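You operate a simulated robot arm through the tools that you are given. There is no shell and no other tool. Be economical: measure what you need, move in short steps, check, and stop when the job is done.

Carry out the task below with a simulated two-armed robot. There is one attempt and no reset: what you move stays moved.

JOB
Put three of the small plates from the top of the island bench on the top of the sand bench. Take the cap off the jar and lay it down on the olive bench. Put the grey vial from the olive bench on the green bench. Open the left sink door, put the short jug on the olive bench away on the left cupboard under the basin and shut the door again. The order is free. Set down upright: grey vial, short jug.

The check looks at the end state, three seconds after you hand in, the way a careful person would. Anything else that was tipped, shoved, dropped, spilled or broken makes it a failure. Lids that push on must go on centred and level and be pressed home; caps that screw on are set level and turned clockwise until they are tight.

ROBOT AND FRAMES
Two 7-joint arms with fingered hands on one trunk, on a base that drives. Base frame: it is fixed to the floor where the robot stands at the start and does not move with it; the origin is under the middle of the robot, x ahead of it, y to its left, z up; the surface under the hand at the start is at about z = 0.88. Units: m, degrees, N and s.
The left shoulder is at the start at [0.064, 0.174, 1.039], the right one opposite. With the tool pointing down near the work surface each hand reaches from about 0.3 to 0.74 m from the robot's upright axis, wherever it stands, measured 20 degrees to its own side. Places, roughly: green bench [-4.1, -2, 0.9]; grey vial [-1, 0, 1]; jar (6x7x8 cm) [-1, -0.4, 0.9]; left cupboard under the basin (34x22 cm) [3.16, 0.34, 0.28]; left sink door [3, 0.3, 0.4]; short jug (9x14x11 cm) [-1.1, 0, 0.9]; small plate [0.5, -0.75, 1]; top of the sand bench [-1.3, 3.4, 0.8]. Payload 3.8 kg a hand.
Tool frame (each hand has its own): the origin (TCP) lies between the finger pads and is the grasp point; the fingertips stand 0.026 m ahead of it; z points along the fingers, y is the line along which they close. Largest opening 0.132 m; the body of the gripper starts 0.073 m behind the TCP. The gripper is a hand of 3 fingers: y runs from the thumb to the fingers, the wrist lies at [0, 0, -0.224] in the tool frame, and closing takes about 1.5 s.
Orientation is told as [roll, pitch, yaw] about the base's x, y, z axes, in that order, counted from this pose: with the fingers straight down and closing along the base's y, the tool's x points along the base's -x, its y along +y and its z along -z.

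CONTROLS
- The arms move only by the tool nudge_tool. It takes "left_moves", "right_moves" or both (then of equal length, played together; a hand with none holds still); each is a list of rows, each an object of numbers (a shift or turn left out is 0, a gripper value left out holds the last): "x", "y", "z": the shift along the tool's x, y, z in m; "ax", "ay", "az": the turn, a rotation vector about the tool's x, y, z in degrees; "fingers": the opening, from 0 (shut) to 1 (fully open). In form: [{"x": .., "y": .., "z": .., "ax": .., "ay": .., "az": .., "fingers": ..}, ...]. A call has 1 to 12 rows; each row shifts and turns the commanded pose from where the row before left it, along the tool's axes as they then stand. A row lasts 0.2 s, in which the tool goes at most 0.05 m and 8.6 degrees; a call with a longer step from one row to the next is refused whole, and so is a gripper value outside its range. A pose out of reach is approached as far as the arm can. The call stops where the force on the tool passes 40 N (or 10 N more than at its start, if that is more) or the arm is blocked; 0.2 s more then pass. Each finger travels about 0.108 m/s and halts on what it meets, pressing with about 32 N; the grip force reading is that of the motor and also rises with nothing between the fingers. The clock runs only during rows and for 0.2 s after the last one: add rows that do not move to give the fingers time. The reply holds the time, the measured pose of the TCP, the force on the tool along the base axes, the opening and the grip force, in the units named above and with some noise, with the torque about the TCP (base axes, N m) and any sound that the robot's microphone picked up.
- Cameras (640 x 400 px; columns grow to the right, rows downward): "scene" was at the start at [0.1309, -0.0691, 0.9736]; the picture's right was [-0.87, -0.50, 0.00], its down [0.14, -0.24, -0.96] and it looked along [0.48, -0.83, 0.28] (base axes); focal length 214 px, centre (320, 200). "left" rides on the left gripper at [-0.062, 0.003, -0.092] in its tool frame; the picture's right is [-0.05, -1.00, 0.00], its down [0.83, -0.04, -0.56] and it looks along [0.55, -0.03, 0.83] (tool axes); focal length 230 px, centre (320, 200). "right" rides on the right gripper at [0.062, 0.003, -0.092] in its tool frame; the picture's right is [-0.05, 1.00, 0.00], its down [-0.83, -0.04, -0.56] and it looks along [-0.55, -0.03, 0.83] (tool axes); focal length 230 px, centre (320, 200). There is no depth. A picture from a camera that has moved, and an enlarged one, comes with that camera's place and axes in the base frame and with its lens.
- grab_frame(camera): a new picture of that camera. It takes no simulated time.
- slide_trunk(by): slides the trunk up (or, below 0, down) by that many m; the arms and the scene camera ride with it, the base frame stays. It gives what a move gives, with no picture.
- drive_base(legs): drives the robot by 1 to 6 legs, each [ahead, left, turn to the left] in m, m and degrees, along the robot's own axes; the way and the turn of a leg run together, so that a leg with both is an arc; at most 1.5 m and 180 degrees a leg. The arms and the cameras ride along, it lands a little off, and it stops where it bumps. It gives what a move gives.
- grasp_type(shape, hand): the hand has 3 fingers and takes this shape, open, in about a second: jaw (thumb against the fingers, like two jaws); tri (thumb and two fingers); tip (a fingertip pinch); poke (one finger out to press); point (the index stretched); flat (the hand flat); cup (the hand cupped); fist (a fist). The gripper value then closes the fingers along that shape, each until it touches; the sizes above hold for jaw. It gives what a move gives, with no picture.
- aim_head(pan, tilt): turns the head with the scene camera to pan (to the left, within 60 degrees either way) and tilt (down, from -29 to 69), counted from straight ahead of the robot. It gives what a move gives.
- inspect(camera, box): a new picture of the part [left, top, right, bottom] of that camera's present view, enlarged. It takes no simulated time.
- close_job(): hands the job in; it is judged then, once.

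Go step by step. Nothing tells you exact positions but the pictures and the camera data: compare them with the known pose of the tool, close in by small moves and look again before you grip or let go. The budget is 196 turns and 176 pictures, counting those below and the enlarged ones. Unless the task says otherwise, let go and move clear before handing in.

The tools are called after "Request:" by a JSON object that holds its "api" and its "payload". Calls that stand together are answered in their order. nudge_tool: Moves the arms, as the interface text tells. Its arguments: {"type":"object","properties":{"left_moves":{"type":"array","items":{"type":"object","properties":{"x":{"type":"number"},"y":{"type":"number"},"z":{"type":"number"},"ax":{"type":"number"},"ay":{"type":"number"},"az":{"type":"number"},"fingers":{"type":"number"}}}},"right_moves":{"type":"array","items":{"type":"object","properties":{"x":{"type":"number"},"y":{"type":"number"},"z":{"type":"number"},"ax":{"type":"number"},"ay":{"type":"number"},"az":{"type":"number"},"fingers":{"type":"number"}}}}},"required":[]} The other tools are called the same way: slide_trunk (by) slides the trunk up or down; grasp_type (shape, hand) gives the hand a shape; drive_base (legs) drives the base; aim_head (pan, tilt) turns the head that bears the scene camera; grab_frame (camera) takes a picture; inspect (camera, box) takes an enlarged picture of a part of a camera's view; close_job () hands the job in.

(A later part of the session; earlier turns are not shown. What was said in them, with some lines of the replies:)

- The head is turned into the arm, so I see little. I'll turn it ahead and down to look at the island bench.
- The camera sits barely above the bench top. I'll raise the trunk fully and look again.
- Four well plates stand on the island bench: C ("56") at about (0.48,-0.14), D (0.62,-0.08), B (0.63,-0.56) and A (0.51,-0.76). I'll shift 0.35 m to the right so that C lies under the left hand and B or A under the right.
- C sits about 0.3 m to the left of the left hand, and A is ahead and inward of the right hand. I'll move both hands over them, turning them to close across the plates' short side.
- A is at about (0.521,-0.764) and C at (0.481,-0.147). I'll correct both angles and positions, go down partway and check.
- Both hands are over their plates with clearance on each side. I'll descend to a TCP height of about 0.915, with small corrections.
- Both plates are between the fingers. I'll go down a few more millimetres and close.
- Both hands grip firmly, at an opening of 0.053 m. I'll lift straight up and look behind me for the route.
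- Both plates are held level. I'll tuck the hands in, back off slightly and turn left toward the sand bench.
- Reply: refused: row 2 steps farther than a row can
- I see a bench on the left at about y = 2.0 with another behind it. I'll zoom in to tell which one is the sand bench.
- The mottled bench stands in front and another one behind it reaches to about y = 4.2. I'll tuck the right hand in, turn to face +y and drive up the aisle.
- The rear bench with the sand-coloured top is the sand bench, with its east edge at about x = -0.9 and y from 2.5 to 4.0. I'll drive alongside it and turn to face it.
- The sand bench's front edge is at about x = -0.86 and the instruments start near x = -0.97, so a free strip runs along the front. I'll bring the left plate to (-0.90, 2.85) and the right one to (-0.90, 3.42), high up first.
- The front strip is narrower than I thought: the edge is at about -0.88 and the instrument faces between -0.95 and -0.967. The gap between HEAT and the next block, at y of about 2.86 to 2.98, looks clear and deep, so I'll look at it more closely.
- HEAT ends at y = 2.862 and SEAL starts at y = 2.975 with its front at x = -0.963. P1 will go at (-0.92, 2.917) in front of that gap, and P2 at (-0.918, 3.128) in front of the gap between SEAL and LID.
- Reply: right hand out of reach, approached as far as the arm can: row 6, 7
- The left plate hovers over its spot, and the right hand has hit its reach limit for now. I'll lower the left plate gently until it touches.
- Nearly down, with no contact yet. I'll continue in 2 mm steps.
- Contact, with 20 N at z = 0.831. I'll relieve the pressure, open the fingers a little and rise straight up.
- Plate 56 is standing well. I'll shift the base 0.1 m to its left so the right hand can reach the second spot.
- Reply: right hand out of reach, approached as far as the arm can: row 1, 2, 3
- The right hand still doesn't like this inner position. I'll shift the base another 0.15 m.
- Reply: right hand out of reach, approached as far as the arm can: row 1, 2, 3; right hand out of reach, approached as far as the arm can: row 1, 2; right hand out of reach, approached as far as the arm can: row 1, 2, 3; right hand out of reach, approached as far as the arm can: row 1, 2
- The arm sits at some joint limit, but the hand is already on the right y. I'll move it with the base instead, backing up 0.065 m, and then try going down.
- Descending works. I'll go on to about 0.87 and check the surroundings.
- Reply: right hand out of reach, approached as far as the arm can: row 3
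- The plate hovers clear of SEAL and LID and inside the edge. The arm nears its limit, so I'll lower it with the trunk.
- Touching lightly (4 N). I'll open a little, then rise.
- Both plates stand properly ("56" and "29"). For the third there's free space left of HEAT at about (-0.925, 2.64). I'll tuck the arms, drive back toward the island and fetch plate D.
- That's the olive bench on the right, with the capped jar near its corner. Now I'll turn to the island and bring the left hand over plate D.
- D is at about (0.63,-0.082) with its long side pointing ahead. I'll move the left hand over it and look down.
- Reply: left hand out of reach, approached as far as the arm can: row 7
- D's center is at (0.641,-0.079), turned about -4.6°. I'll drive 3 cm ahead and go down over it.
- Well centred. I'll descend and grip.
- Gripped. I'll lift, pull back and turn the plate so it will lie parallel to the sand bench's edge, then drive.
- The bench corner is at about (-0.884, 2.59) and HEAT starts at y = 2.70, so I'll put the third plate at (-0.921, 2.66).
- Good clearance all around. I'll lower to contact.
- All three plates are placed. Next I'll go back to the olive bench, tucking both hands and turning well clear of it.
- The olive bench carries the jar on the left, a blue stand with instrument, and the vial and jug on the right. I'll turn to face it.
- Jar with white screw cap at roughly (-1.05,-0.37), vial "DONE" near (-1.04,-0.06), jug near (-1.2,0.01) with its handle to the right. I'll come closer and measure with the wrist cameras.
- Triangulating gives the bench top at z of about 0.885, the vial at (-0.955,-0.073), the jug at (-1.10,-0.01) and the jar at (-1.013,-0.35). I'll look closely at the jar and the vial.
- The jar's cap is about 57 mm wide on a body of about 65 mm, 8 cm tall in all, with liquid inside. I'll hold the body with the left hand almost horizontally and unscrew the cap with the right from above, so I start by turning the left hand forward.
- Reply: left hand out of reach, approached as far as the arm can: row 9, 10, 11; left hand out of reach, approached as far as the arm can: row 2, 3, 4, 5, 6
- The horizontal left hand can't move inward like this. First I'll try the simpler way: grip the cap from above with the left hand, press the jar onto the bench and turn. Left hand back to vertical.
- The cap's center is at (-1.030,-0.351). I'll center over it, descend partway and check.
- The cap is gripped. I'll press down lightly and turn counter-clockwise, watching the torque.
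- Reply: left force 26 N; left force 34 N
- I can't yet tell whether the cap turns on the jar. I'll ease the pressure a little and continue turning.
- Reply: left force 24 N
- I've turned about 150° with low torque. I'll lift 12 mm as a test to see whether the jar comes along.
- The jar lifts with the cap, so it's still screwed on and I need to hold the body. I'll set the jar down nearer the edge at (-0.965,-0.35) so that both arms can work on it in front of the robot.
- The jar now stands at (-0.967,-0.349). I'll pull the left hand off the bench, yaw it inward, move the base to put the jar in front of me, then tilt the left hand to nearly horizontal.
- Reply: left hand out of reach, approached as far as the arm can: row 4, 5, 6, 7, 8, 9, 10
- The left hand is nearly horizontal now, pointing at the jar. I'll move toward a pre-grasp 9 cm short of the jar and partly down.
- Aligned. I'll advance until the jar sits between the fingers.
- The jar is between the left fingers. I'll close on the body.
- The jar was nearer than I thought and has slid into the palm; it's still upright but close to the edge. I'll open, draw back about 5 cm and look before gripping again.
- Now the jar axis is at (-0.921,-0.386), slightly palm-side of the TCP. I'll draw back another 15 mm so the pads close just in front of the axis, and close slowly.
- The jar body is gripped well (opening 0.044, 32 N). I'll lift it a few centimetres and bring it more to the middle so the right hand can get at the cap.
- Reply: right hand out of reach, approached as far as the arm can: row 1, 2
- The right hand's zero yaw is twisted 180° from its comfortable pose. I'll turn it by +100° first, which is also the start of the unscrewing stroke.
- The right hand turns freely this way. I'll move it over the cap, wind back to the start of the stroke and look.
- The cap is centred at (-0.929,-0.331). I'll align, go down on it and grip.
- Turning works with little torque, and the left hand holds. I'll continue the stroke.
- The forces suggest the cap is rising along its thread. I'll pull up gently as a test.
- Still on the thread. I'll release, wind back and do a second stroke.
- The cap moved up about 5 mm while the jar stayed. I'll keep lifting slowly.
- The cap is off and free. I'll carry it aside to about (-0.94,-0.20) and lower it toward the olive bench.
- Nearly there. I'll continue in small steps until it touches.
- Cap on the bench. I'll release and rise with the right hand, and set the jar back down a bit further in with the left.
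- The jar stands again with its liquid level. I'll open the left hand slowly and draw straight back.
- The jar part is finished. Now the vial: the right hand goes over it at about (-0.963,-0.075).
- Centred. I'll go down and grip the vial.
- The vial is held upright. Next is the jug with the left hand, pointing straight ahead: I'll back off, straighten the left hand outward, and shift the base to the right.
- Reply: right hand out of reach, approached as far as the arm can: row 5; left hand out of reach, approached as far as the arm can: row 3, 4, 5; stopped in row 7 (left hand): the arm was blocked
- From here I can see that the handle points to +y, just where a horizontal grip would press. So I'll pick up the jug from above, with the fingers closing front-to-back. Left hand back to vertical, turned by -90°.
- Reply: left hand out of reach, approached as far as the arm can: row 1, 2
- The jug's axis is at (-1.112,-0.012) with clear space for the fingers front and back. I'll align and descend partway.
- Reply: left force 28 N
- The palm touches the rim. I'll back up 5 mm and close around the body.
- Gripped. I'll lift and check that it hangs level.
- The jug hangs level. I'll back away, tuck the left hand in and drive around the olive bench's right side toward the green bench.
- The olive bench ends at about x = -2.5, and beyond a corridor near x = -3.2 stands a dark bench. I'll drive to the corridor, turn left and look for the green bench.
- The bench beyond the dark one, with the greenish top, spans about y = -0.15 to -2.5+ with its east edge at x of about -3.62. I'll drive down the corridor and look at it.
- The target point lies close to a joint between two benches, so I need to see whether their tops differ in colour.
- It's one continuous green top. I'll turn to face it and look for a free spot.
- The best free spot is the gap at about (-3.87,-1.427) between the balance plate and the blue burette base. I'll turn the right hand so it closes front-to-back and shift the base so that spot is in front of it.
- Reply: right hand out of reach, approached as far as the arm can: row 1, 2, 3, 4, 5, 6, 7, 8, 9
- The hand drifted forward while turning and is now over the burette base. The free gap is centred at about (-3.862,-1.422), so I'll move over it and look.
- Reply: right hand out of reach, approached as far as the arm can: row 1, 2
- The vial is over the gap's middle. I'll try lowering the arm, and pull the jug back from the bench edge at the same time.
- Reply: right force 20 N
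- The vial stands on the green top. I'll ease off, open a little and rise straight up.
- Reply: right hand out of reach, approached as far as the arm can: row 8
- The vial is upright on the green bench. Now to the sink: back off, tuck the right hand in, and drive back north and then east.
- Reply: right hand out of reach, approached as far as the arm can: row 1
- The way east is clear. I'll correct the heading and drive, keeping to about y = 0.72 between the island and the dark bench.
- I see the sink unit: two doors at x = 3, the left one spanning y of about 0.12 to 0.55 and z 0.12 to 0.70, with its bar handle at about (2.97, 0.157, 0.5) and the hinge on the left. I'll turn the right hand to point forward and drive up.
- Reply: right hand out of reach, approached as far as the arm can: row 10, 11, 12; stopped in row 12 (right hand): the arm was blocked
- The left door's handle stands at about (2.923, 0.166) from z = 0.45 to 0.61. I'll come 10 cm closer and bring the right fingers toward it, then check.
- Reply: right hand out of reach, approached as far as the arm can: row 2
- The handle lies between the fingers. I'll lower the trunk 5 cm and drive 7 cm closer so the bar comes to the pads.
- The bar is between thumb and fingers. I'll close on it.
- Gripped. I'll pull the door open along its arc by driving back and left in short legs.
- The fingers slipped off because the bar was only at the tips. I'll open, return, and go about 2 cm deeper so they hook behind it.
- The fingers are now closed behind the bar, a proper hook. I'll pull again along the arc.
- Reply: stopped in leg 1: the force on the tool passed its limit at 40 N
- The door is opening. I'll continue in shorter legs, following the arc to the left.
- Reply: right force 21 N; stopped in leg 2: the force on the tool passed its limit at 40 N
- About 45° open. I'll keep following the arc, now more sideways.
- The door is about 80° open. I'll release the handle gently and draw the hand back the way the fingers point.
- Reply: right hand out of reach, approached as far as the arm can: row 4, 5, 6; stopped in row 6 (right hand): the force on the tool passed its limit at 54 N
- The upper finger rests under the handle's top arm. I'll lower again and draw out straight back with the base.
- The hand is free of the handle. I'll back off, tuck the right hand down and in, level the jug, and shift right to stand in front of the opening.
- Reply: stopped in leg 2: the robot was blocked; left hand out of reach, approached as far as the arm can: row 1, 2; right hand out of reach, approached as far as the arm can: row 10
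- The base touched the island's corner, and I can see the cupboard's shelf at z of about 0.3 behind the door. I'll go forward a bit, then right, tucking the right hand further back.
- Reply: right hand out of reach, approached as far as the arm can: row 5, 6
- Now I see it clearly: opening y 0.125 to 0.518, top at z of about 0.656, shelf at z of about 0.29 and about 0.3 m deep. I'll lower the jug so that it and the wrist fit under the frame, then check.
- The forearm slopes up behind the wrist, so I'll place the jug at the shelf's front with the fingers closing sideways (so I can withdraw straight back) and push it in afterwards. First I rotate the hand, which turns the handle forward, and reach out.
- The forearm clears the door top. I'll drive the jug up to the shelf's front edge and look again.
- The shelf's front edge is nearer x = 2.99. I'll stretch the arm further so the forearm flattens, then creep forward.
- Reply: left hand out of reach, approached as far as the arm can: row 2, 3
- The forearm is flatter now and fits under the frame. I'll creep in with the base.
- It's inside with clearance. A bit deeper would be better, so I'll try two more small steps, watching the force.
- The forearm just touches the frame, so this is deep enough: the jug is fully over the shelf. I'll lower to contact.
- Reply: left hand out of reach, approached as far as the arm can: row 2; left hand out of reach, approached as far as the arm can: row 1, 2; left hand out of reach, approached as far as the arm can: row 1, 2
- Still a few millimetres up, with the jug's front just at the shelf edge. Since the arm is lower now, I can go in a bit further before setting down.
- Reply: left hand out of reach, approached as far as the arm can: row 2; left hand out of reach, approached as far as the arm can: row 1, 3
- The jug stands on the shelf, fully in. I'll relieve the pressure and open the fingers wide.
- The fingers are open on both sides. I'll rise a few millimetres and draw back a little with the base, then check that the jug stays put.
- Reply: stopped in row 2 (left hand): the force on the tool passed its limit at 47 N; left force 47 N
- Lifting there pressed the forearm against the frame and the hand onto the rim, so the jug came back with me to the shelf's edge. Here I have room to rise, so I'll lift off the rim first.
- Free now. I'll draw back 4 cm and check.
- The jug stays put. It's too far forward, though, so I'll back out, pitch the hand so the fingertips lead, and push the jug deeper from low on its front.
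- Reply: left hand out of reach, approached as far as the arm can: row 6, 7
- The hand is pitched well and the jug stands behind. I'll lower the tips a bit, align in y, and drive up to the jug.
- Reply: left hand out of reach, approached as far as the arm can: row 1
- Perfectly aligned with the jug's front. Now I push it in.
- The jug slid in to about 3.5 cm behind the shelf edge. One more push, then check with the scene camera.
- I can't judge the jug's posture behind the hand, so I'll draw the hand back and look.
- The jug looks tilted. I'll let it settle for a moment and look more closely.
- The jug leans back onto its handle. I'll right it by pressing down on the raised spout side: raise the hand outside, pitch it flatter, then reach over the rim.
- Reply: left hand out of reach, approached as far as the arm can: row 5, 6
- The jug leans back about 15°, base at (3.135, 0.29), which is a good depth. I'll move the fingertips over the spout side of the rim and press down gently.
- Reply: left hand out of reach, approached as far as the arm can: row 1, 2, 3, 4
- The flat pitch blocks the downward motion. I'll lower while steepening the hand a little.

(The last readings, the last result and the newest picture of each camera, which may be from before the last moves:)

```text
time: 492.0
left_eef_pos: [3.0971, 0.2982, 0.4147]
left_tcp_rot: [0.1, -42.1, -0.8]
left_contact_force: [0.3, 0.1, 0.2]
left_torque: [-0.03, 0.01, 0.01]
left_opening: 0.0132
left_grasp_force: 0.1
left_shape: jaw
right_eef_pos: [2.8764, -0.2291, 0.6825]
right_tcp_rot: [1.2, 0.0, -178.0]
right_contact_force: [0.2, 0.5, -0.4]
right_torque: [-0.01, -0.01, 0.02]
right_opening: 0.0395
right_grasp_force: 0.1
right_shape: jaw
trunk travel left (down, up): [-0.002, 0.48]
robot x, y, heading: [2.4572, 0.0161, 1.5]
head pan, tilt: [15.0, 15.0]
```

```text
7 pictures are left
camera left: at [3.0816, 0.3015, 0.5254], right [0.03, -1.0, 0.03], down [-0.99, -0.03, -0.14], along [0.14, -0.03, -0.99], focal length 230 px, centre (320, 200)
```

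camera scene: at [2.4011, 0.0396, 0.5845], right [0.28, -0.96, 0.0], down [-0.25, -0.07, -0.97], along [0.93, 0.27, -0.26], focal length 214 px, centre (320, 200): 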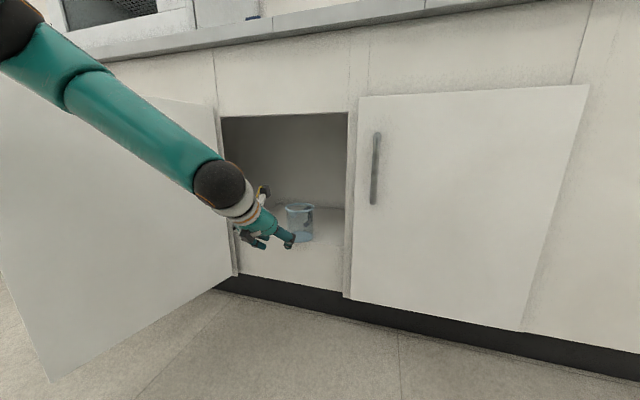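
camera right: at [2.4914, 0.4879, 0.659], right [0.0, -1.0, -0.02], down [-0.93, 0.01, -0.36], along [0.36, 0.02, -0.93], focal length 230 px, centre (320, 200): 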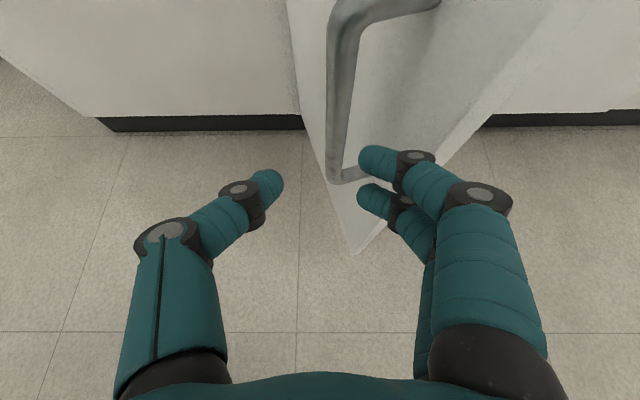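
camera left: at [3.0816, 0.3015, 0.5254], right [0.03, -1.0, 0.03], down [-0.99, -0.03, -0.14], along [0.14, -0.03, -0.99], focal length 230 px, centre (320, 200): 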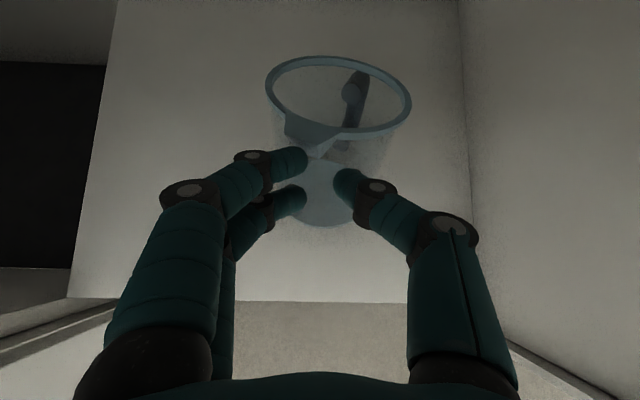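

The fingertips are just in front of the spout, not over it. I'll go up, 3 cm further in, then press down on the rim's front.

Request:
{"api": "nudge_tool", "payload": {"left_moves": [{"ay": -4.5, "z": -0.014, "x": -0.013}, {"ay": -4.5, "z": -0.014, "x": -0.014}, {}]}}

Request:
{"api": "drive_base", "payload": {"legs": [[0.03, 0, 0]]}}

Request:
{"api": "nudge_tool", "payload": {"left_moves": [{"ay": 2.5, "z": 0.007, "x": 0.0075}, {"ay": 2.5, "z": 0.007, "x": 0.0075}, {"ay": 2, "z": 0.005, "x": 0.005}, {}]}}

```text
time: 492.8
left_eef_pos: [3.0962, 0.2957, 0.4546]
left_tcp_rot: [0.0, -51.1, -0.8]
left_contact_force: [0.3, 0.6, -0.2]
left_torque: [-0.01, -0.01, -0.01]
left_opening: 0.0135
left_grasp_force: 0.1
left_shape: jaw
right_eef_pos: [2.8759, -0.2288, 0.6821]
right_tcp_rot: [1.1, 0.0, -178.0]
right_contact_force: [0.2, -0.4, 0.8]
right_torque: [-0.04, -0.01, 0.01]
right_opening: 0.0396
right_grasp_force: 0.1
right_shape: jaw
trunk travel left (down, up): [-0.002, 0.48]
robot x, y, heading: [2.4547, 0.0193, 1.7]
head pan, tilt: [15.0, 15.0]
```

```text
time: 493.6
left_eef_pos: [3.1255, 0.2976, 0.453]
left_tcp_rot: [0.2, -51.0, -0.8]
left_contact_force: [-0.4, -0.2, -0.3]
left_torque: [-0.01, -0.01, -0.02]
left_opening: 0.0134
left_grasp_force: 0.2
left_shape: jaw
right_eef_pos: [2.905, -0.2271, 0.6822]
right_tcp_rot: [1.2, 0.0, -177.9]
right_contact_force: [-0.4, -0.2, 0.1]
right_torque: [0.0, 0.01, -0.03]
right_opening: 0.0397
right_grasp_force: 0.1
right_shape: jaw
trunk travel left (down, up): [-0.002, 0.48]
robot x, y, heading: [2.489, 0.015, 1.6]
head pan, tilt: [15.0, 15.0]
```

```text
time: 494.6
left_eef_pos: [3.1283, 0.2976, 0.428]
left_tcp_rot: [0.1, -43.9, -0.8]
left_contact_force: [-0.4, 0.8, 3.1]
left_torque: [-0.03, -0.02, 0.03]
left_opening: 0.0135
left_grasp_force: 0.0
left_shape: jaw
right_eef_pos: [2.9064, -0.2266, 0.6812]
right_tcp_rot: [1.1, 0.1, -177.9]
right_contact_force: [0.5, -0.6, 0.2]
right_torque: [0.02, 0.02, 0.0]
right_opening: 0.0398
right_grasp_force: 0.0
right_shape: jaw
trunk travel left (down, up): [-0.002, 0.48]
robot x, y, heading: [2.4872, 0.0192, 1.7]
head pan, tilt: [15.0, 15.0]
```

Contact with the rim (3 N). I'll keep pressing down slowly.

Request:
{"api": "nudge_tool", "payload": {"left_moves": [{"z": 0.0036, "x": 0.0036}, {"z": 0.0036, "x": 0.0036}, {"ay": 1, "z": 0.0036, "x": 0.0036}, {"z": 0.0036, "x": 0.0036}, {}]}}

Request:
{"api": "grab_frame", "payload": {"camera": "left"}}

```text
time: 495.8
left_eef_pos: [3.1266, 0.2992, 0.4053]
left_tcp_rot: [0.1, -43.0, -0.8]
left_contact_force: [0.2, 0.2, 2.0]
left_torque: [0.01, 0.03, 0.01]
left_opening: 0.0136
left_grasp_force: 0.1
left_shape: jaw
right_eef_pos: [2.9053, -0.2274, 0.6825]
right_tcp_rot: [1.2, -0.1, -177.9]
right_contact_force: [0.0, -0.3, -0.5]
right_torque: [-0.01, 0.02, 0.02]
right_opening: 0.0394
right_grasp_force: 0.0
right_shape: jaw
trunk travel left (down, up): [-0.002, 0.48]
robot x, y, heading: [2.4912, 0.0191, 1.8]
head pan, tilt: [15.0, 15.0]
```

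```text
6 pictures are left
camera left: at [3.1091, 0.3011, 0.5162], right [0.03, -1.0, 0.03], down [-0.99, -0.03, -0.16], along [0.16, -0.03, -0.99], focal length 230 px, centre (320, 200)
```

left: 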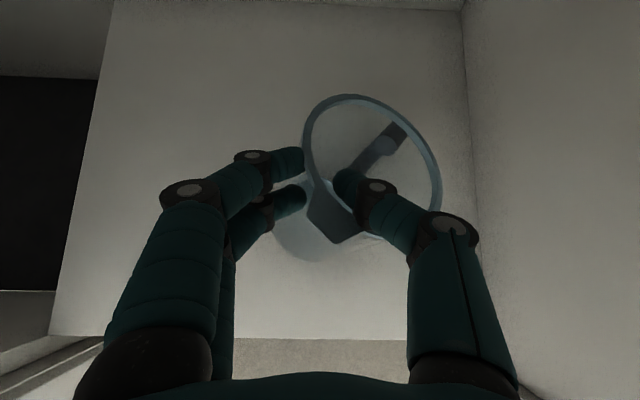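

The jug now leans to the right toward its handle, and its wall is between my fingers (outside) and thumb (inside). I'll close on the wall, which lets me lift the jug and tilt it upright.

Request:
{"api": "nudge_tool", "payload": {"left_moves": [{"fingers": 0.0}, {}, {}, {}, {"z": -0.0073, "x": -0.0068}, {"z": -0.0073, "x": -0.0068}, {}]}}

Request:
{"api": "grab_frame", "payload": {"camera": "left"}}

```text
time: 497.4
left_eef_pos: [3.1247, 0.2982, 0.4256]
left_tcp_rot: [0.1, -43.1, -0.8]
left_contact_force: [0.8, -0.2, -1.1]
left_torque: [0.06, 0.01, 0.03]
left_opening: 0.0
left_grasp_force: 31.8
left_shape: jaw
right_eef_pos: [2.9052, -0.2281, 0.6817]
right_tcp_rot: [1.2, 0.0, -177.9]
right_contact_force: [-0.6, 0.3, -1.0]
right_torque: [0.0, 0.01, 0.01]
right_opening: 0.0398
right_grasp_force: 0.0
right_shape: jaw
trunk travel left (down, up): [-0.002, 0.48]
robot x, y, heading: [2.4865, 0.0185, 1.6]
head pan, tilt: [15.0, 15.0]
```

```text
5 pictures are left
camera left: at [3.1078, 0.3007, 0.5357], right [0.03, -1.0, 0.03], down [-0.99, -0.03, -0.16], along [0.16, -0.03, -0.99], focal length 230 px, centre (320, 200)
```

left: 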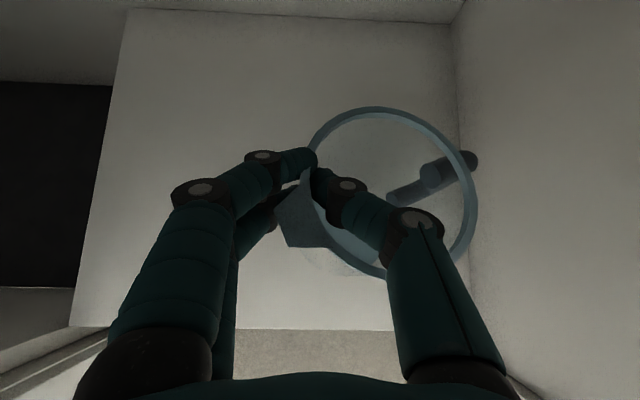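

The wall is gripped and the jug lifted. I'll check its lean from the side.

Request:
{"api": "inspect", "payload": {"camera": "scene", "box": [220, 120, 380, 280]}}

```text
2.50 times, centred on (300, 200) of scene
camera zoom: at [2.6786, 0.0478, 0.5845], right [0.29, -0.96, 0.0], down [-0.25, -0.07, -0.97], along [0.93, 0.28, -0.26], focal length 536 px, centre (370, 200)
```

zoom: 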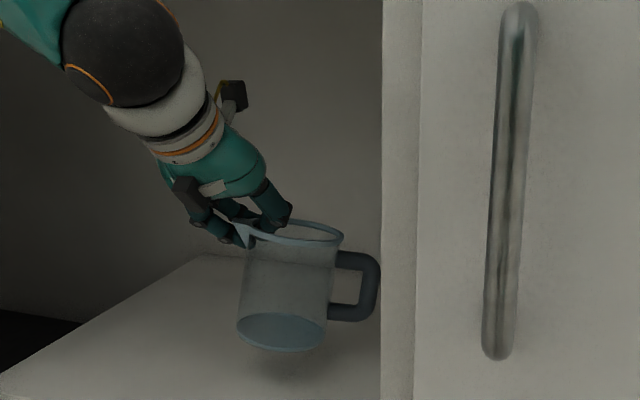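

It leans only about 7° now. I'll correct that by rotating the hand, then lower slowly.

Request:
{"api": "nudge_tool", "payload": {"left_moves": [{"ax": 3.3, "ay": -5.3, "az": -3.1}, {}, {"z": 0.0034, "x": 0.0037}, {"z": 0.0034, "x": 0.0037}, {}]}}

Request:
{"api": "inspect", "payload": {"camera": "scene", "box": [250, 160, 360, 270]}}

```text
time: 498.6
left_eef_pos: [3.1272, 0.2964, 0.4166]
left_tcp_rot: [-6.6, -48.1, 4.1]
left_contact_force: [-0.7, -0.2, -0.9]
left_torque: [0.08, 0.03, 0.0]
left_opening: 0.0001
left_grasp_force: 32.2
left_shape: jaw
right_eef_pos: [2.9062, -0.2276, 0.6825]
right_tcp_rot: [1.2, 0.0, -178.0]
right_contact_force: [-0.3, 0.0, -0.1]
right_torque: [-0.02, 0.0, -0.02]
right_opening: 0.0396
right_grasp_force: 0.1
right_shape: jaw
trunk travel left (down, up): [-0.002, 0.48]
robot x, y, heading: [2.4908, 0.0207, 1.2]
head pan, tilt: [15.0, 15.0]
```

```text
3.64 times, centred on (305, 215) of scene
camera zoom: at [2.6786, 0.0478, 0.5845], right [0.29, -0.96, 0.0], down [-0.25, -0.07, -0.97], along [0.93, 0.28, -0.26], focal length 780 px, centre (374, 146)
```

zoom: 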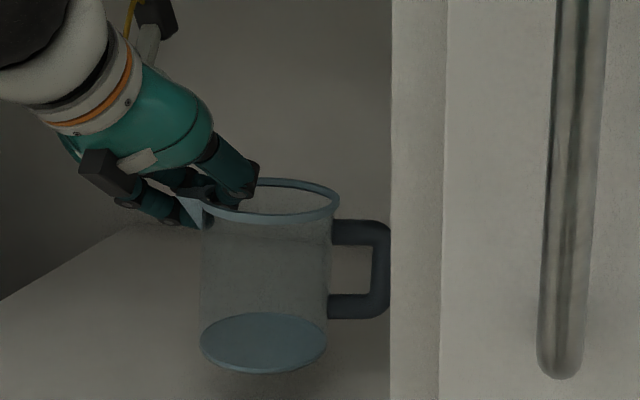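

Upright now. I'll lower to contact in small steps.

Request:
{"api": "nudge_tool", "payload": {"left_moves": [{"z": 0.0027, "x": 0.003}, {"z": 0.0027, "x": 0.003}, {"z": 0.0027, "x": 0.003}, {}]}}

```text
time: 499.6
left_eef_pos: [3.1271, 0.2947, 0.4047]
left_tcp_rot: [-6.6, -48.1, 4.1]
left_contact_force: [-0.8, -0.4, -2.0]
left_torque: [0.05, 0.03, 0.01]
left_opening: 0.0
left_grasp_force: 31.8
left_shape: jaw
right_eef_pos: [2.9067, -0.2283, 0.6822]
right_tcp_rot: [1.2, 0.0, -177.9]
right_contact_force: [-0.1, -0.7, -0.1]
right_torque: [0.02, 0.01, 0.0]
right_opening: 0.0398
right_grasp_force: 0.1
right_shape: jaw
trunk travel left (down, up): [-0.002, 0.48]
robot x, y, heading: [2.4865, 0.021, 1.5]
head pan, tilt: [15.0, 15.0]
```

Request:
{"api": "nudge_tool", "payload": {"left_moves": [{"z": 0.002, "x": 0.0022}, {"z": 0.002, "x": 0.0022}, {"z": 0.002, "x": 0.0022}, {}]}}

```text
time: 500.6
left_eef_pos: [3.1289, 0.2957, 0.3981]
left_tcp_rot: [-6.5, -47.7, 4.0]
left_contact_force: [-0.5, 0.4, -0.6]
left_torque: [0.06, 0.02, -0.01]
left_opening: 0.0
left_grasp_force: 32.0
left_shape: jaw
left hand out of reach, approached as far as the arm can: row 3
right_eef_pos: [2.9054, -0.228, 0.6826]
right_tcp_rot: [1.2, 0.1, -177.9]
right_contact_force: [0.1, -0.2, -0.8]
right_torque: [-0.02, 0.04, -0.01]
right_opening: 0.0398
right_grasp_force: 0.1
right_shape: jaw
trunk travel left (down, up): [-0.002, 0.48]
robot x, y, heading: [2.4868, 0.0165, 1.6]
head pan, tilt: [15.0, 15.0]
```

The wrist is near a limit again. I'll back the base up 5 cm and stretch the arm forward the same amount, then continue lowering.

Request:
{"api": "nudge_tool", "payload": {"left_moves": [{"z": -0.0034, "x": -0.0037}, {}]}}

Request:
{"api": "drive_base", "payload": {"legs": [[-0.05, 0, 0]]}}

Request:
{"api": "nudge_tool", "payload": {"left_moves": [{"z": 0.0186, "x": -0.0167}, {"z": 0.0186, "x": -0.0167}, {"z": 0.0027, "x": 0.003}, {"z": 0.0027, "x": 0.003}, {"z": 0.002, "x": 0.0022}, {}]}}

```text
time: 501.2
left_eef_pos: [3.1295, 0.295, 0.4038]
left_tcp_rot: [-6.7, -48.1, 4.1]
left_contact_force: [0.2, -0.1, -1.4]
left_torque: [0.07, 0.01, -0.02]
left_opening: 0.0
left_grasp_force: 31.4
left_shape: jaw
right_eef_pos: [2.905, -0.2277, 0.6822]
right_tcp_rot: [1.2, 0.0, -177.9]
right_contact_force: [-0.8, 0.2, 0.5]
right_torque: [-0.02, -0.02, -0.01]
right_opening: 0.0395
right_grasp_force: 0.1
right_shape: jaw
trunk travel left (down, up): [-0.002, 0.48]
robot x, y, heading: [2.4885, 0.0187, 1.8]
head pan, tilt: [15.0, 15.0]
```

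```text
time: 502.2
left_eef_pos: [3.0792, 0.2927, 0.404]
left_tcp_rot: [-6.8, -48.0, 4.2]
left_contact_force: [0.1, 0.4, -0.7]
left_torque: [0.04, 0.03, 0.0]
left_opening: 0.0
left_grasp_force: 32.3
left_shape: jaw
right_eef_pos: [2.8562, -0.2295, 0.6822]
right_tcp_rot: [1.3, -0.1, -177.9]
right_contact_force: [0.0, 0.9, -0.8]
right_torque: [-0.02, -0.01, 0.02]
right_opening: 0.0393
right_grasp_force: 0.0
right_shape: jaw
trunk travel left (down, up): [-0.002, 0.48]
robot x, y, heading: [2.4359, 0.0161, 1.6]
head pan, tilt: [15.0, 15.0]
```

```text
time: 503.6
left_eef_pos: [3.1291, 0.2908, 0.3923]
left_tcp_rot: [-6.6, -48.0, 4.1]
left_contact_force: [0.3, 0.1, -1.0]
left_torque: [0.1, 0.01, 0.0]
left_opening: 0.0
left_grasp_force: 31.9
left_shape: jaw
right_eef_pos: [2.8567, -0.2289, 0.6816]
right_tcp_rot: [1.3, 0.0, -178.0]
right_contact_force: [0.0, 0.0, 0.4]
right_torque: [-0.01, -0.03, -0.02]
right_opening: 0.0397
right_grasp_force: 0.0
right_shape: jaw
trunk travel left (down, up): [-0.002, 0.48]
robot x, y, heading: [2.439, 0.0197, 1.4]
head pan, tilt: [15.0, 15.0]
```

That works: orientation kept, lower than before. I'll continue down to contact.

Request:
{"api": "nudge_tool", "payload": {"left_moves": [{"z": 0.002, "x": 0.0022}, {"z": 0.002, "x": 0.0022}, {"z": 0.002, "x": 0.0022}, {"z": 0.0014, "x": 0.0015}, {}]}}

```text
time: 504.8
left_eef_pos: [3.1304, 0.2911, 0.3814]
left_tcp_rot: [-6.7, -48.2, 4.2]
left_contact_force: [-0.7, 0.8, 0.5]
left_torque: [0.04, -0.06, 0.02]
left_opening: 0.0
left_grasp_force: 31.9
left_shape: jaw
right_eef_pos: [2.8565, -0.23, 0.6822]
right_tcp_rot: [1.1, -0.1, -178.0]
right_contact_force: [0.2, -0.7, 0.8]
right_torque: [0.0, 0.0, 0.0]
right_opening: 0.0394
right_grasp_force: 0.0
right_shape: jaw
trunk travel left (down, up): [-0.002, 0.48]
robot x, y, heading: [2.4357, 0.0186, 1.3]
head pan, tilt: [15.0, 15.0]
```

Request:
{"api": "nudge_tool", "payload": {"left_moves": [{"z": 0.002, "x": 0.0022}, {"z": 0.001, "x": 0.0011}, {}]}}

```text
time: 505.6
left_eef_pos: [3.1303, 0.2912, 0.3788]
left_tcp_rot: [-6.6, -48.3, 4.1]
left_contact_force: [-3.1, 1.3, 10.2]
left_torque: [0.08, -0.27, 0.07]
left_opening: 0.0001
left_grasp_force: 32.4
left_shape: jaw
right_eef_pos: [2.8564, -0.2298, 0.6827]
right_tcp_rot: [1.2, -0.1, -177.9]
right_contact_force: [0.3, 0.1, -0.3]
right_torque: [-0.03, 0.0, 0.06]
right_opening: 0.0396
right_grasp_force: 0.0
right_shape: jaw
trunk travel left (down, up): [-0.002, 0.48]
robot x, y, heading: [2.4373, 0.017, 1.3]
head pan, tilt: [15.0, 15.0]
```

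Seated (10 N). I'll ease off, open slightly and lift the fingers straight out of the jug.

Request:
{"api": "nudge_tool", "payload": {"left_moves": [{"z": -0.001, "x": -0.001}, {"fingers": 0.08}, {"fingers": 0.16}, {}, {"z": -0.008, "x": -0.009}, {"z": -0.013, "x": -0.015}, {"z": -0.013, "x": -0.015}, {}]}}

Request:
{"api": "inspect", "payload": {"camera": "scene", "box": [230, 140, 390, 300]}}

```text
time: 507.4
left_eef_pos: [3.1301, 0.2938, 0.4306]
left_tcp_rot: [-6.7, -48.1, 4.1]
left_contact_force: [-0.1, 0.5, -0.6]
left_torque: [-0.01, 0.01, 0.01]
left_opening: 0.021
left_grasp_force: 0.2
left_shape: jaw
right_eef_pos: [2.8568, -0.2297, 0.682]
right_tcp_rot: [1.3, 0.0, -177.9]
right_contact_force: [-0.1, -0.6, -0.1]
right_torque: [0.01, -0.04, 0.01]
right_opening: 0.0395
right_grasp_force: 0.0
right_shape: jaw
trunk travel left (down, up): [-0.002, 0.48]
robot x, y, heading: [2.4416, 0.0158, 1.6]
head pan, tilt: [15.0, 15.0]
```

```text
2.50 times, centred on (310, 220) of scene
camera zoom: at [2.6292, 0.0464, 0.5845], right [0.29, -0.96, 0.0], down [-0.25, -0.07, -0.97], along [0.93, 0.28, -0.26], focal length 536 px, centre (345, 150)
```

zoom: 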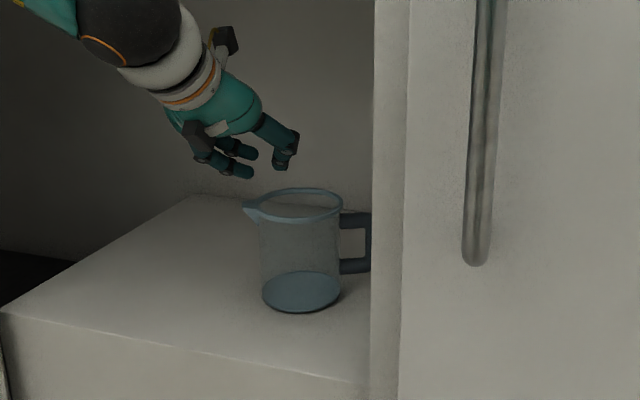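

The jug stands upright and free, well inside. I'll withdraw the hand, shorten the arm a little and back out past the door's edge.

Request:
{"api": "nudge_tool", "payload": {"left_moves": [{"z": -0.0054, "x": -0.006}, {}]}}

Request:
{"api": "drive_base", "payload": {"legs": [[-0.3, 0, 0]]}}

Request:
{"api": "nudge_tool", "payload": {"left_moves": [{"z": -0.0297, "x": 0.0268, "fingers": 0.0}, {"z": -0.0297, "x": 0.0268}, {"z": -0.0297, "x": 0.0268}, {}]}}

Request:
{"api": "drive_base", "payload": {"legs": [[-0.22, 0, 0]]}}

```text
time: 508.0
left_eef_pos: [3.1307, 0.2951, 0.4385]
left_tcp_rot: [-6.7, -48.1, 4.0]
left_contact_force: [-0.4, 0.1, -0.7]
left_torque: [-0.02, 0.0, 0.03]
left_opening: 0.021
left_grasp_force: 0.0
left_shape: jaw
right_eef_pos: [2.8566, -0.2297, 0.6811]
right_tcp_rot: [1.2, 0.0, -177.9]
right_contact_force: [-0.9, 0.2, 0.6]
right_torque: [0.02, -0.01, -0.02]
right_opening: 0.0396
right_grasp_force: 0.0
right_shape: jaw
trunk travel left (down, up): [-0.002, 0.48]
robot x, y, heading: [2.4367, 0.0203, 1.8]
head pan, tilt: [15.0, 15.0]
```

```text
time: 510.1
left_eef_pos: [2.8198, 0.2862, 0.4379]
left_tcp_rot: [-6.7, -48.1, 4.1]
left_contact_force: [-0.1, 0.5, -0.6]
left_torque: [0.02, 0.0, 0.0]
left_opening: 0.0208
left_grasp_force: 0.1
left_shape: jaw
right_eef_pos: [2.546, -0.2375, 0.6823]
right_tcp_rot: [1.2, 0.0, -178.0]
right_contact_force: [0.3, 0.4, -0.2]
right_torque: [0.0, -0.01, -0.01]
right_opening: 0.0397
right_grasp_force: 0.1
right_shape: jaw
trunk travel left (down, up): [-0.002, 0.48]
robot x, y, heading: [2.1258, 0.0083, 1.5]
head pan, tilt: [15.0, 15.0]
```

```text
time: 511.1
left_eef_pos: [2.7018, 0.2861, 0.4412]
left_tcp_rot: [-6.4, -47.7, 4.0]
left_contact_force: [0.0, 0.0, -0.6]
left_torque: [-0.01, 0.03, 0.05]
left_opening: 0.0004
left_grasp_force: 31.8
left_shape: jaw
left hand out of reach, approached as far as the arm can: row 3
right_eef_pos: [2.5454, -0.2372, 0.6812]
right_tcp_rot: [1.2, 0.1, -177.8]
right_contact_force: [-0.4, 0.1, 0.0]
right_torque: [-0.01, -0.01, 0.02]
right_opening: 0.0396
right_grasp_force: 0.1
right_shape: jaw
trunk travel left (down, up): [-0.002, 0.48]
robot x, y, heading: [2.1263, 0.01, 1.4]
head pan, tilt: [15.0, 15.0]
```

```text
time: 512.8
left_eef_pos: [2.4749, 0.2831, 0.4409]
left_tcp_rot: [-6.4, -47.5, 4.6]
left_contact_force: [-0.1, 0.2, -0.2]
left_torque: [0.02, 0.01, 0.03]
left_opening: 0.0
left_grasp_force: 32.2
left_shape: jaw
right_eef_pos: [2.3259, -0.2424, 0.6816]
right_tcp_rot: [1.2, 0.0, -177.4]
right_contact_force: [-0.2, -0.6, 0.3]
right_torque: [0.02, -0.01, -0.01]
right_opening: 0.0395
right_grasp_force: 0.1
right_shape: jaw
trunk travel left (down, up): [-0.002, 0.48]
robot x, y, heading: [1.9043, -0.0022, 2.4]
head pan, tilt: [15.0, 15.0]
```

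Clear of the door. Now I go around its free edge to the left, then push it closed from its outer face.

Request:
{"api": "drive_base", "payload": {"legs": [[0, 0.37, -2], [0.13, 0, 0]]}}

Request:
{"api": "aim_head", "payload": {"pan": 5, "tilt": 10}}

Request:
{"api": "grab_frame", "payload": {"camera": "scene"}}

```text
time: 514.0
left_eef_pos: [2.4782, 0.3081, 0.4423]
left_tcp_rot: [-6.5, -47.6, 5.0]
left_contact_force: [0.4, 0.1, 0.7]
left_torque: [0.02, 0.0, -0.02]
left_opening: 0.0001
left_grasp_force: 32.1
left_shape: jaw
right_eef_pos: [2.3292, -0.22, 0.6823]
right_tcp_rot: [1.1, -0.1, -177.2]
right_contact_force: [0.3, 0.6, 0.4]
right_torque: [-0.02, 0.01, -0.01]
right_opening: 0.0396
right_grasp_force: 0.0
right_shape: jaw
trunk travel left (down, up): [-0.002, 0.48]
robot x, y, heading: [1.907, 0.0224, 2.5]
head pan, tilt: [15.0, 15.0]
stopped in leg 1: the robot was blocked; the commanded pose is now the measured one
```

```text
time: 514.7
left_eef_pos: [2.4771, 0.307, 0.4417]
left_tcp_rot: [-6.5, -47.6, 4.9]
left_contact_force: [-0.2, 0.3, 0.3]
left_torque: [0.02, -0.02, -0.02]
left_opening: 0.0
left_grasp_force: 31.6
left_shape: jaw
right_eef_pos: [2.3297, -0.2209, 0.681]
right_tcp_rot: [1.2, -0.1, -177.0]
right_contact_force: [-0.7, 0.2, 0.0]
right_torque: [0.02, -0.03, -0.01]
right_opening: 0.0397
right_grasp_force: 0.0
right_shape: jaw
trunk travel left (down, up): [-0.002, 0.48]
robot x, y, heading: [1.9072, 0.0208, 2.7]
head pan, tilt: [5.0, 10.0]
```

```text
1 pictures are left
camera scene: at [2.101, 0.0362, 0.5926], right [0.13, -0.99, 0.0], down [-0.17, -0.02, -0.98], along [0.98, 0.13, -0.17], focal length 214 px, centre (320, 200)
```

scene: 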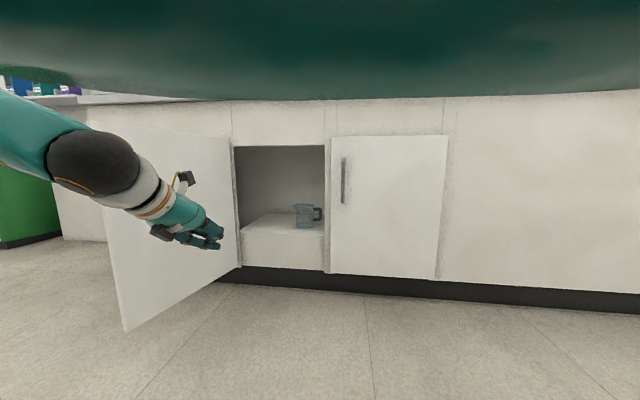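

The door was nudged wider (about 115°), and the base got blocked, probably at the island's corner. I'll move forward a little, straighten, then try going left again.

Request:
{"api": "drive_base", "payload": {"legs": [[0.05, 0, -2.6], [0, 0.15, 0]]}}

```text
time: 517.2
left_eef_pos: [2.542, 0.4328, 0.4406]
left_tcp_rot: [-6.5, -47.7, 2.1]
left_contact_force: [-1.0, -0.7, 0.3]
left_torque: [0.02, 0.02, -0.01]
left_opening: 0.0002
left_grasp_force: 32.0
left_shape: jaw
right_eef_pos: [2.3697, -0.0861, 0.6825]
right_tcp_rot: [1.2, 0.1, -179.7]
right_contact_force: [0.4, 0.3, -0.5]
right_torque: [-0.03, 0.0, -0.01]
right_opening: 0.0396
right_grasp_force: 0.0
right_shape: jaw
trunk travel left (down, up): [-0.002, 0.48]
robot x, y, heading: [1.9584, 0.1732, -0.1]
head pan, tilt: [5.0, 10.0]
```

That freed it. I'll go left, back, left past the door's edge, then forward to its outer side.

Request:
{"api": "drive_base", "payload": {"legs": [[0, 0.17, 0], [-0.09, 0, 0], [0, 0.37, 0]]}}

Request:
{"api": "drive_base", "payload": {"legs": [[0.24, 0, 0]]}}

```text
time: 523.5
left_eef_pos: [2.4504, 0.977, 0.4412]
left_tcp_rot: [-6.6, -47.7, 2.5]
left_contact_force: [0.5, 0.8, -0.6]
left_torque: [0.01, -0.03, -0.02]
left_opening: 0.0
left_grasp_force: 32.1
left_shape: jaw
right_eef_pos: [2.2814, 0.4569, 0.6825]
right_tcp_rot: [1.2, 0.1, -179.5]
right_contact_force: [-0.3, 0.0, 0.7]
right_torque: [0.01, -0.02, -0.02]
right_opening: 0.0396
right_grasp_force: 0.1
right_shape: jaw
trunk travel left (down, up): [-0.002, 0.48]
robot x, y, heading: [1.8646, 0.7147, 0.0]
head pan, tilt: [5.0, 10.0]
```

```text
time: 525.2
left_eef_pos: [2.6822, 0.978, 0.4416]
left_tcp_rot: [-6.4, -47.7, 2.5]
left_contact_force: [-0.1, 0.0, -0.1]
left_torque: [0.0, -0.04, -0.01]
left_opening: 0.0
left_grasp_force: 31.6
left_shape: jaw
right_eef_pos: [2.5123, 0.4583, 0.6823]
right_tcp_rot: [1.3, 0.0, -179.5]
right_contact_force: [-0.6, -0.2, -0.5]
right_torque: [0.0, 0.0, -0.05]
right_opening: 0.0396
right_grasp_force: 0.0
right_shape: jaw
trunk travel left (down, up): [-0.002, 0.48]
robot x, y, heading: [2.0999, 0.7162, 0.2]
head pan, tilt: [5.0, 10.0]
```

Now I push the door toward closing by driving right.

Request:
{"api": "drive_base", "payload": {"legs": [[0, -0.4, 0]]}}

Request:
{"api": "drive_base", "payload": {"legs": [[0, -0.28, 0]]}}

```text
time: 529.2
left_eef_pos: [2.6821, 0.5888, 0.4413]
left_tcp_rot: [-6.5, -47.7, 3.2]
left_contact_force: [-0.4, 0.0, 0.1]
left_torque: [-0.01, -0.02, -0.01]
left_opening: 0.0
left_grasp_force: 31.4
left_shape: jaw
right_eef_pos: [2.5184, 0.0675, 0.6822]
right_tcp_rot: [1.1, 0.0, -178.8]
right_contact_force: [-0.6, 0.1, -1.2]
right_torque: [-0.03, 0.01, -0.01]
right_opening: 0.0396
right_grasp_force: 0.1
right_shape: jaw
trunk travel left (down, up): [-0.002, 0.48]
robot x, y, heading: [2.1047, 0.3195, 0.9]
head pan, tilt: [5.0, 10.0]
```

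```text
time: 532.3
left_eef_pos: [2.6887, 0.2989, 0.4426]
left_tcp_rot: [-6.5, -47.7, 2.8]
left_contact_force: [-0.1, 0.3, -0.5]
left_torque: [0.03, 0.01, 0.0]
left_opening: 0.0
left_grasp_force: 32.4
left_shape: jaw
right_eef_pos: [2.5205, -0.2227, 0.6825]
right_tcp_rot: [1.2, 0.0, -179.2]
right_contact_force: [0.1, -0.7, 0.1]
right_torque: [0.03, -0.03, 0.0]
right_opening: 0.0395
right_grasp_force: 0.2
right_shape: jaw
trunk travel left (down, up): [-0.002, 0.48]
robot x, y, heading: [2.11, 0.0365, 0.5]
head pan, tilt: [5.0, 10.0]
```

Now forward, to press the door shut.

Request:
{"api": "drive_base", "payload": {"legs": [[0.19, 0, 0]]}}

Request:
{"api": "drive_base", "payload": {"legs": [[0.05, 0, 0]]}}

```text
time: 533.9
left_eef_pos: [2.8839, 0.3006, 0.4402]
left_tcp_rot: [-6.4, -47.7, 2.9]
left_contact_force: [0.5, 1.4, 0.0]
left_torque: [0.02, 0.0, 0.03]
left_opening: 0.0001
left_grasp_force: 32.0
left_shape: jaw
right_eef_pos: [2.7163, -0.2223, 0.6827]
right_tcp_rot: [1.2, 0.0, -179.1]
right_contact_force: [0.1, 0.5, 0.2]
right_torque: [-0.02, -0.01, 0.02]
right_opening: 0.0397
right_grasp_force: 0.1
right_shape: jaw
trunk travel left (down, up): [-0.002, 0.48]
robot x, y, heading: [2.3056, 0.0333, 0.7]
head pan, tilt: [5.0, 10.0]
```

```text
time: 534.8
left_eef_pos: [2.933, 0.3009, 0.4402]
left_tcp_rot: [-6.5, -47.7, 2.8]
left_contact_force: [0.4, -0.8, 0.6]
left_torque: [-0.01, -0.01, -0.02]
left_opening: 0.0
left_grasp_force: 31.9
left_shape: jaw
right_eef_pos: [2.7645, -0.2212, 0.6813]
right_tcp_rot: [1.3, 0.0, -179.2]
right_contact_force: [-1.0, -0.7, -0.5]
right_torque: [0.02, -0.01, 0.02]
right_opening: 0.0396
right_grasp_force: 0.0
right_shape: jaw
trunk travel left (down, up): [-0.002, 0.48]
robot x, y, heading: [2.3527, 0.0306, 0.8]
head pan, tilt: [5.0, 10.0]
```

Request:
{"api": "drive_base", "payload": {"legs": [[0.025, 0, 0]]}}

```text
time: 535.8
left_eef_pos: [2.9445, 0.2997, 0.4325]
left_tcp_rot: [-6.6, -45.9, 2.6]
left_contact_force: [-6.4, -1.2, 0.5]
left_torque: [-0.03, -0.03, -0.13]
left_opening: 0.0
left_grasp_force: 31.8
left_shape: jaw
right_eef_pos: [2.7873, -0.2197, 0.6826]
right_tcp_rot: [1.2, 0.0, -179.1]
right_contact_force: [-0.9, -1.3, 0.9]
right_torque: [0.01, -0.01, 0.02]
right_opening: 0.0396
right_grasp_force: 0.1
right_shape: jaw
trunk travel left (down, up): [-0.002, 0.48]
robot x, y, heading: [2.3742, 0.0366, 0.5]
head pan, tilt: [5.0, 10.0]
stopped in leg 1: the force on the tool passed its limit at 56 N (the readings are from after the stop); the commanded pose is now the measured one
```

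Firm contact at the closed position. I'll back away and take the last picture to verify.

Request:
{"api": "drive_base", "payload": {"legs": [[-0.35, 0, 0]]}}

Request:
{"api": "aim_head", "payload": {"pan": 20, "tilt": 10}}

Request:
{"api": "grab_frame", "payload": {"camera": "scene"}}

```text
time: 538.0
left_eef_pos: [2.5943, 0.2942, 0.4339]
left_tcp_rot: [-6.5, -46.0, 2.3]
left_contact_force: [-0.3, 0.1, -0.2]
left_torque: [0.01, -0.04, -0.02]
left_opening: 0.0001
left_grasp_force: 32.3
left_shape: jaw
right_eef_pos: [2.4311, -0.2261, 0.6815]
right_tcp_rot: [1.2, 0.0, -179.6]
right_contact_force: [0.2, -0.2, -1.0]
right_torque: [-0.01, 0.04, 0.0]
right_opening: 0.0396
right_grasp_force: 0.0
right_shape: jaw
trunk travel left (down, up): [-0.002, 0.48]
robot x, y, heading: [2.0229, 0.0287, -0.1]
head pan, tilt: [5.0, 10.0]
```

```text
time: 538.8
left_eef_pos: [2.5941, 0.2941, 0.4335]
left_tcp_rot: [-6.6, -46.0, 2.2]
left_contact_force: [-1.0, 0.1, 1.0]
left_torque: [-0.01, 0.02, 0.03]
left_opening: 0.0003
left_grasp_force: 32.5
left_shape: jaw
right_eef_pos: [2.4312, -0.2257, 0.6817]
right_tcp_rot: [1.2, 0.0, -179.5]
right_contact_force: [-0.2, 0.5, -0.1]
right_torque: [-0.02, -0.02, -0.04]
right_opening: 0.0398
right_grasp_force: 0.0
right_shape: jaw
trunk travel left (down, up): [-0.002, 0.48]
robot x, y, heading: [2.0216, 0.0332, 0.1]
head pan, tilt: [20.0, 10.0]
```

```text
0 pictures are left
camera scene: at [2.2098, 0.0641, 0.5926], right [0.34, -0.94, 0.0], down [-0.16, -0.06, -0.98], along [0.93, 0.34, -0.17], focal length 214 px, centre (320, 200)
```

scene: 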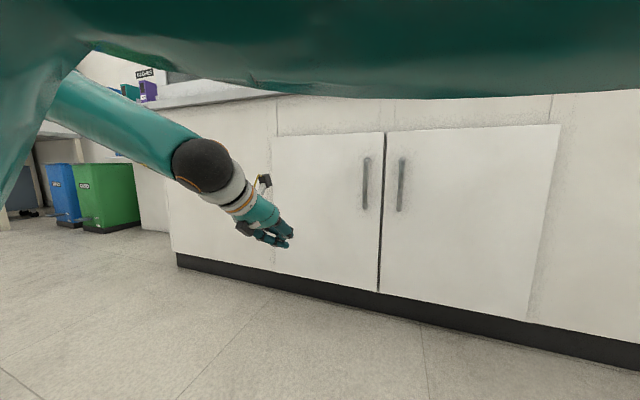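

The left door is shut flush with its neighbour and both hands are clear and empty, so I'm handing in.

Request:
{"api": "close_job", "payload": {}}

```text
The job is handed in.
```

I handed the job in with everything in place as far as I could see, but I couldn't check the jug after I shut the door on it.

- **Plates:** Plates 56, 29 and 62 are on the sand bench, along its front edge.
- **Jar:** The cap is off and lying on the olive bench. The open jar stands nearby, about 6 cm from where it started.
- **Grey vial:** It stands upright on the green bench, between the balance plate and the blue burette base.
- **Short jug:** It went over onto its handle while I was pushing it in. I lifted it, set it upright again and saw it standing free well inside the left cupboard before I shut the door.
- **Left sink door:** It is shut and flush with the right-hand door.
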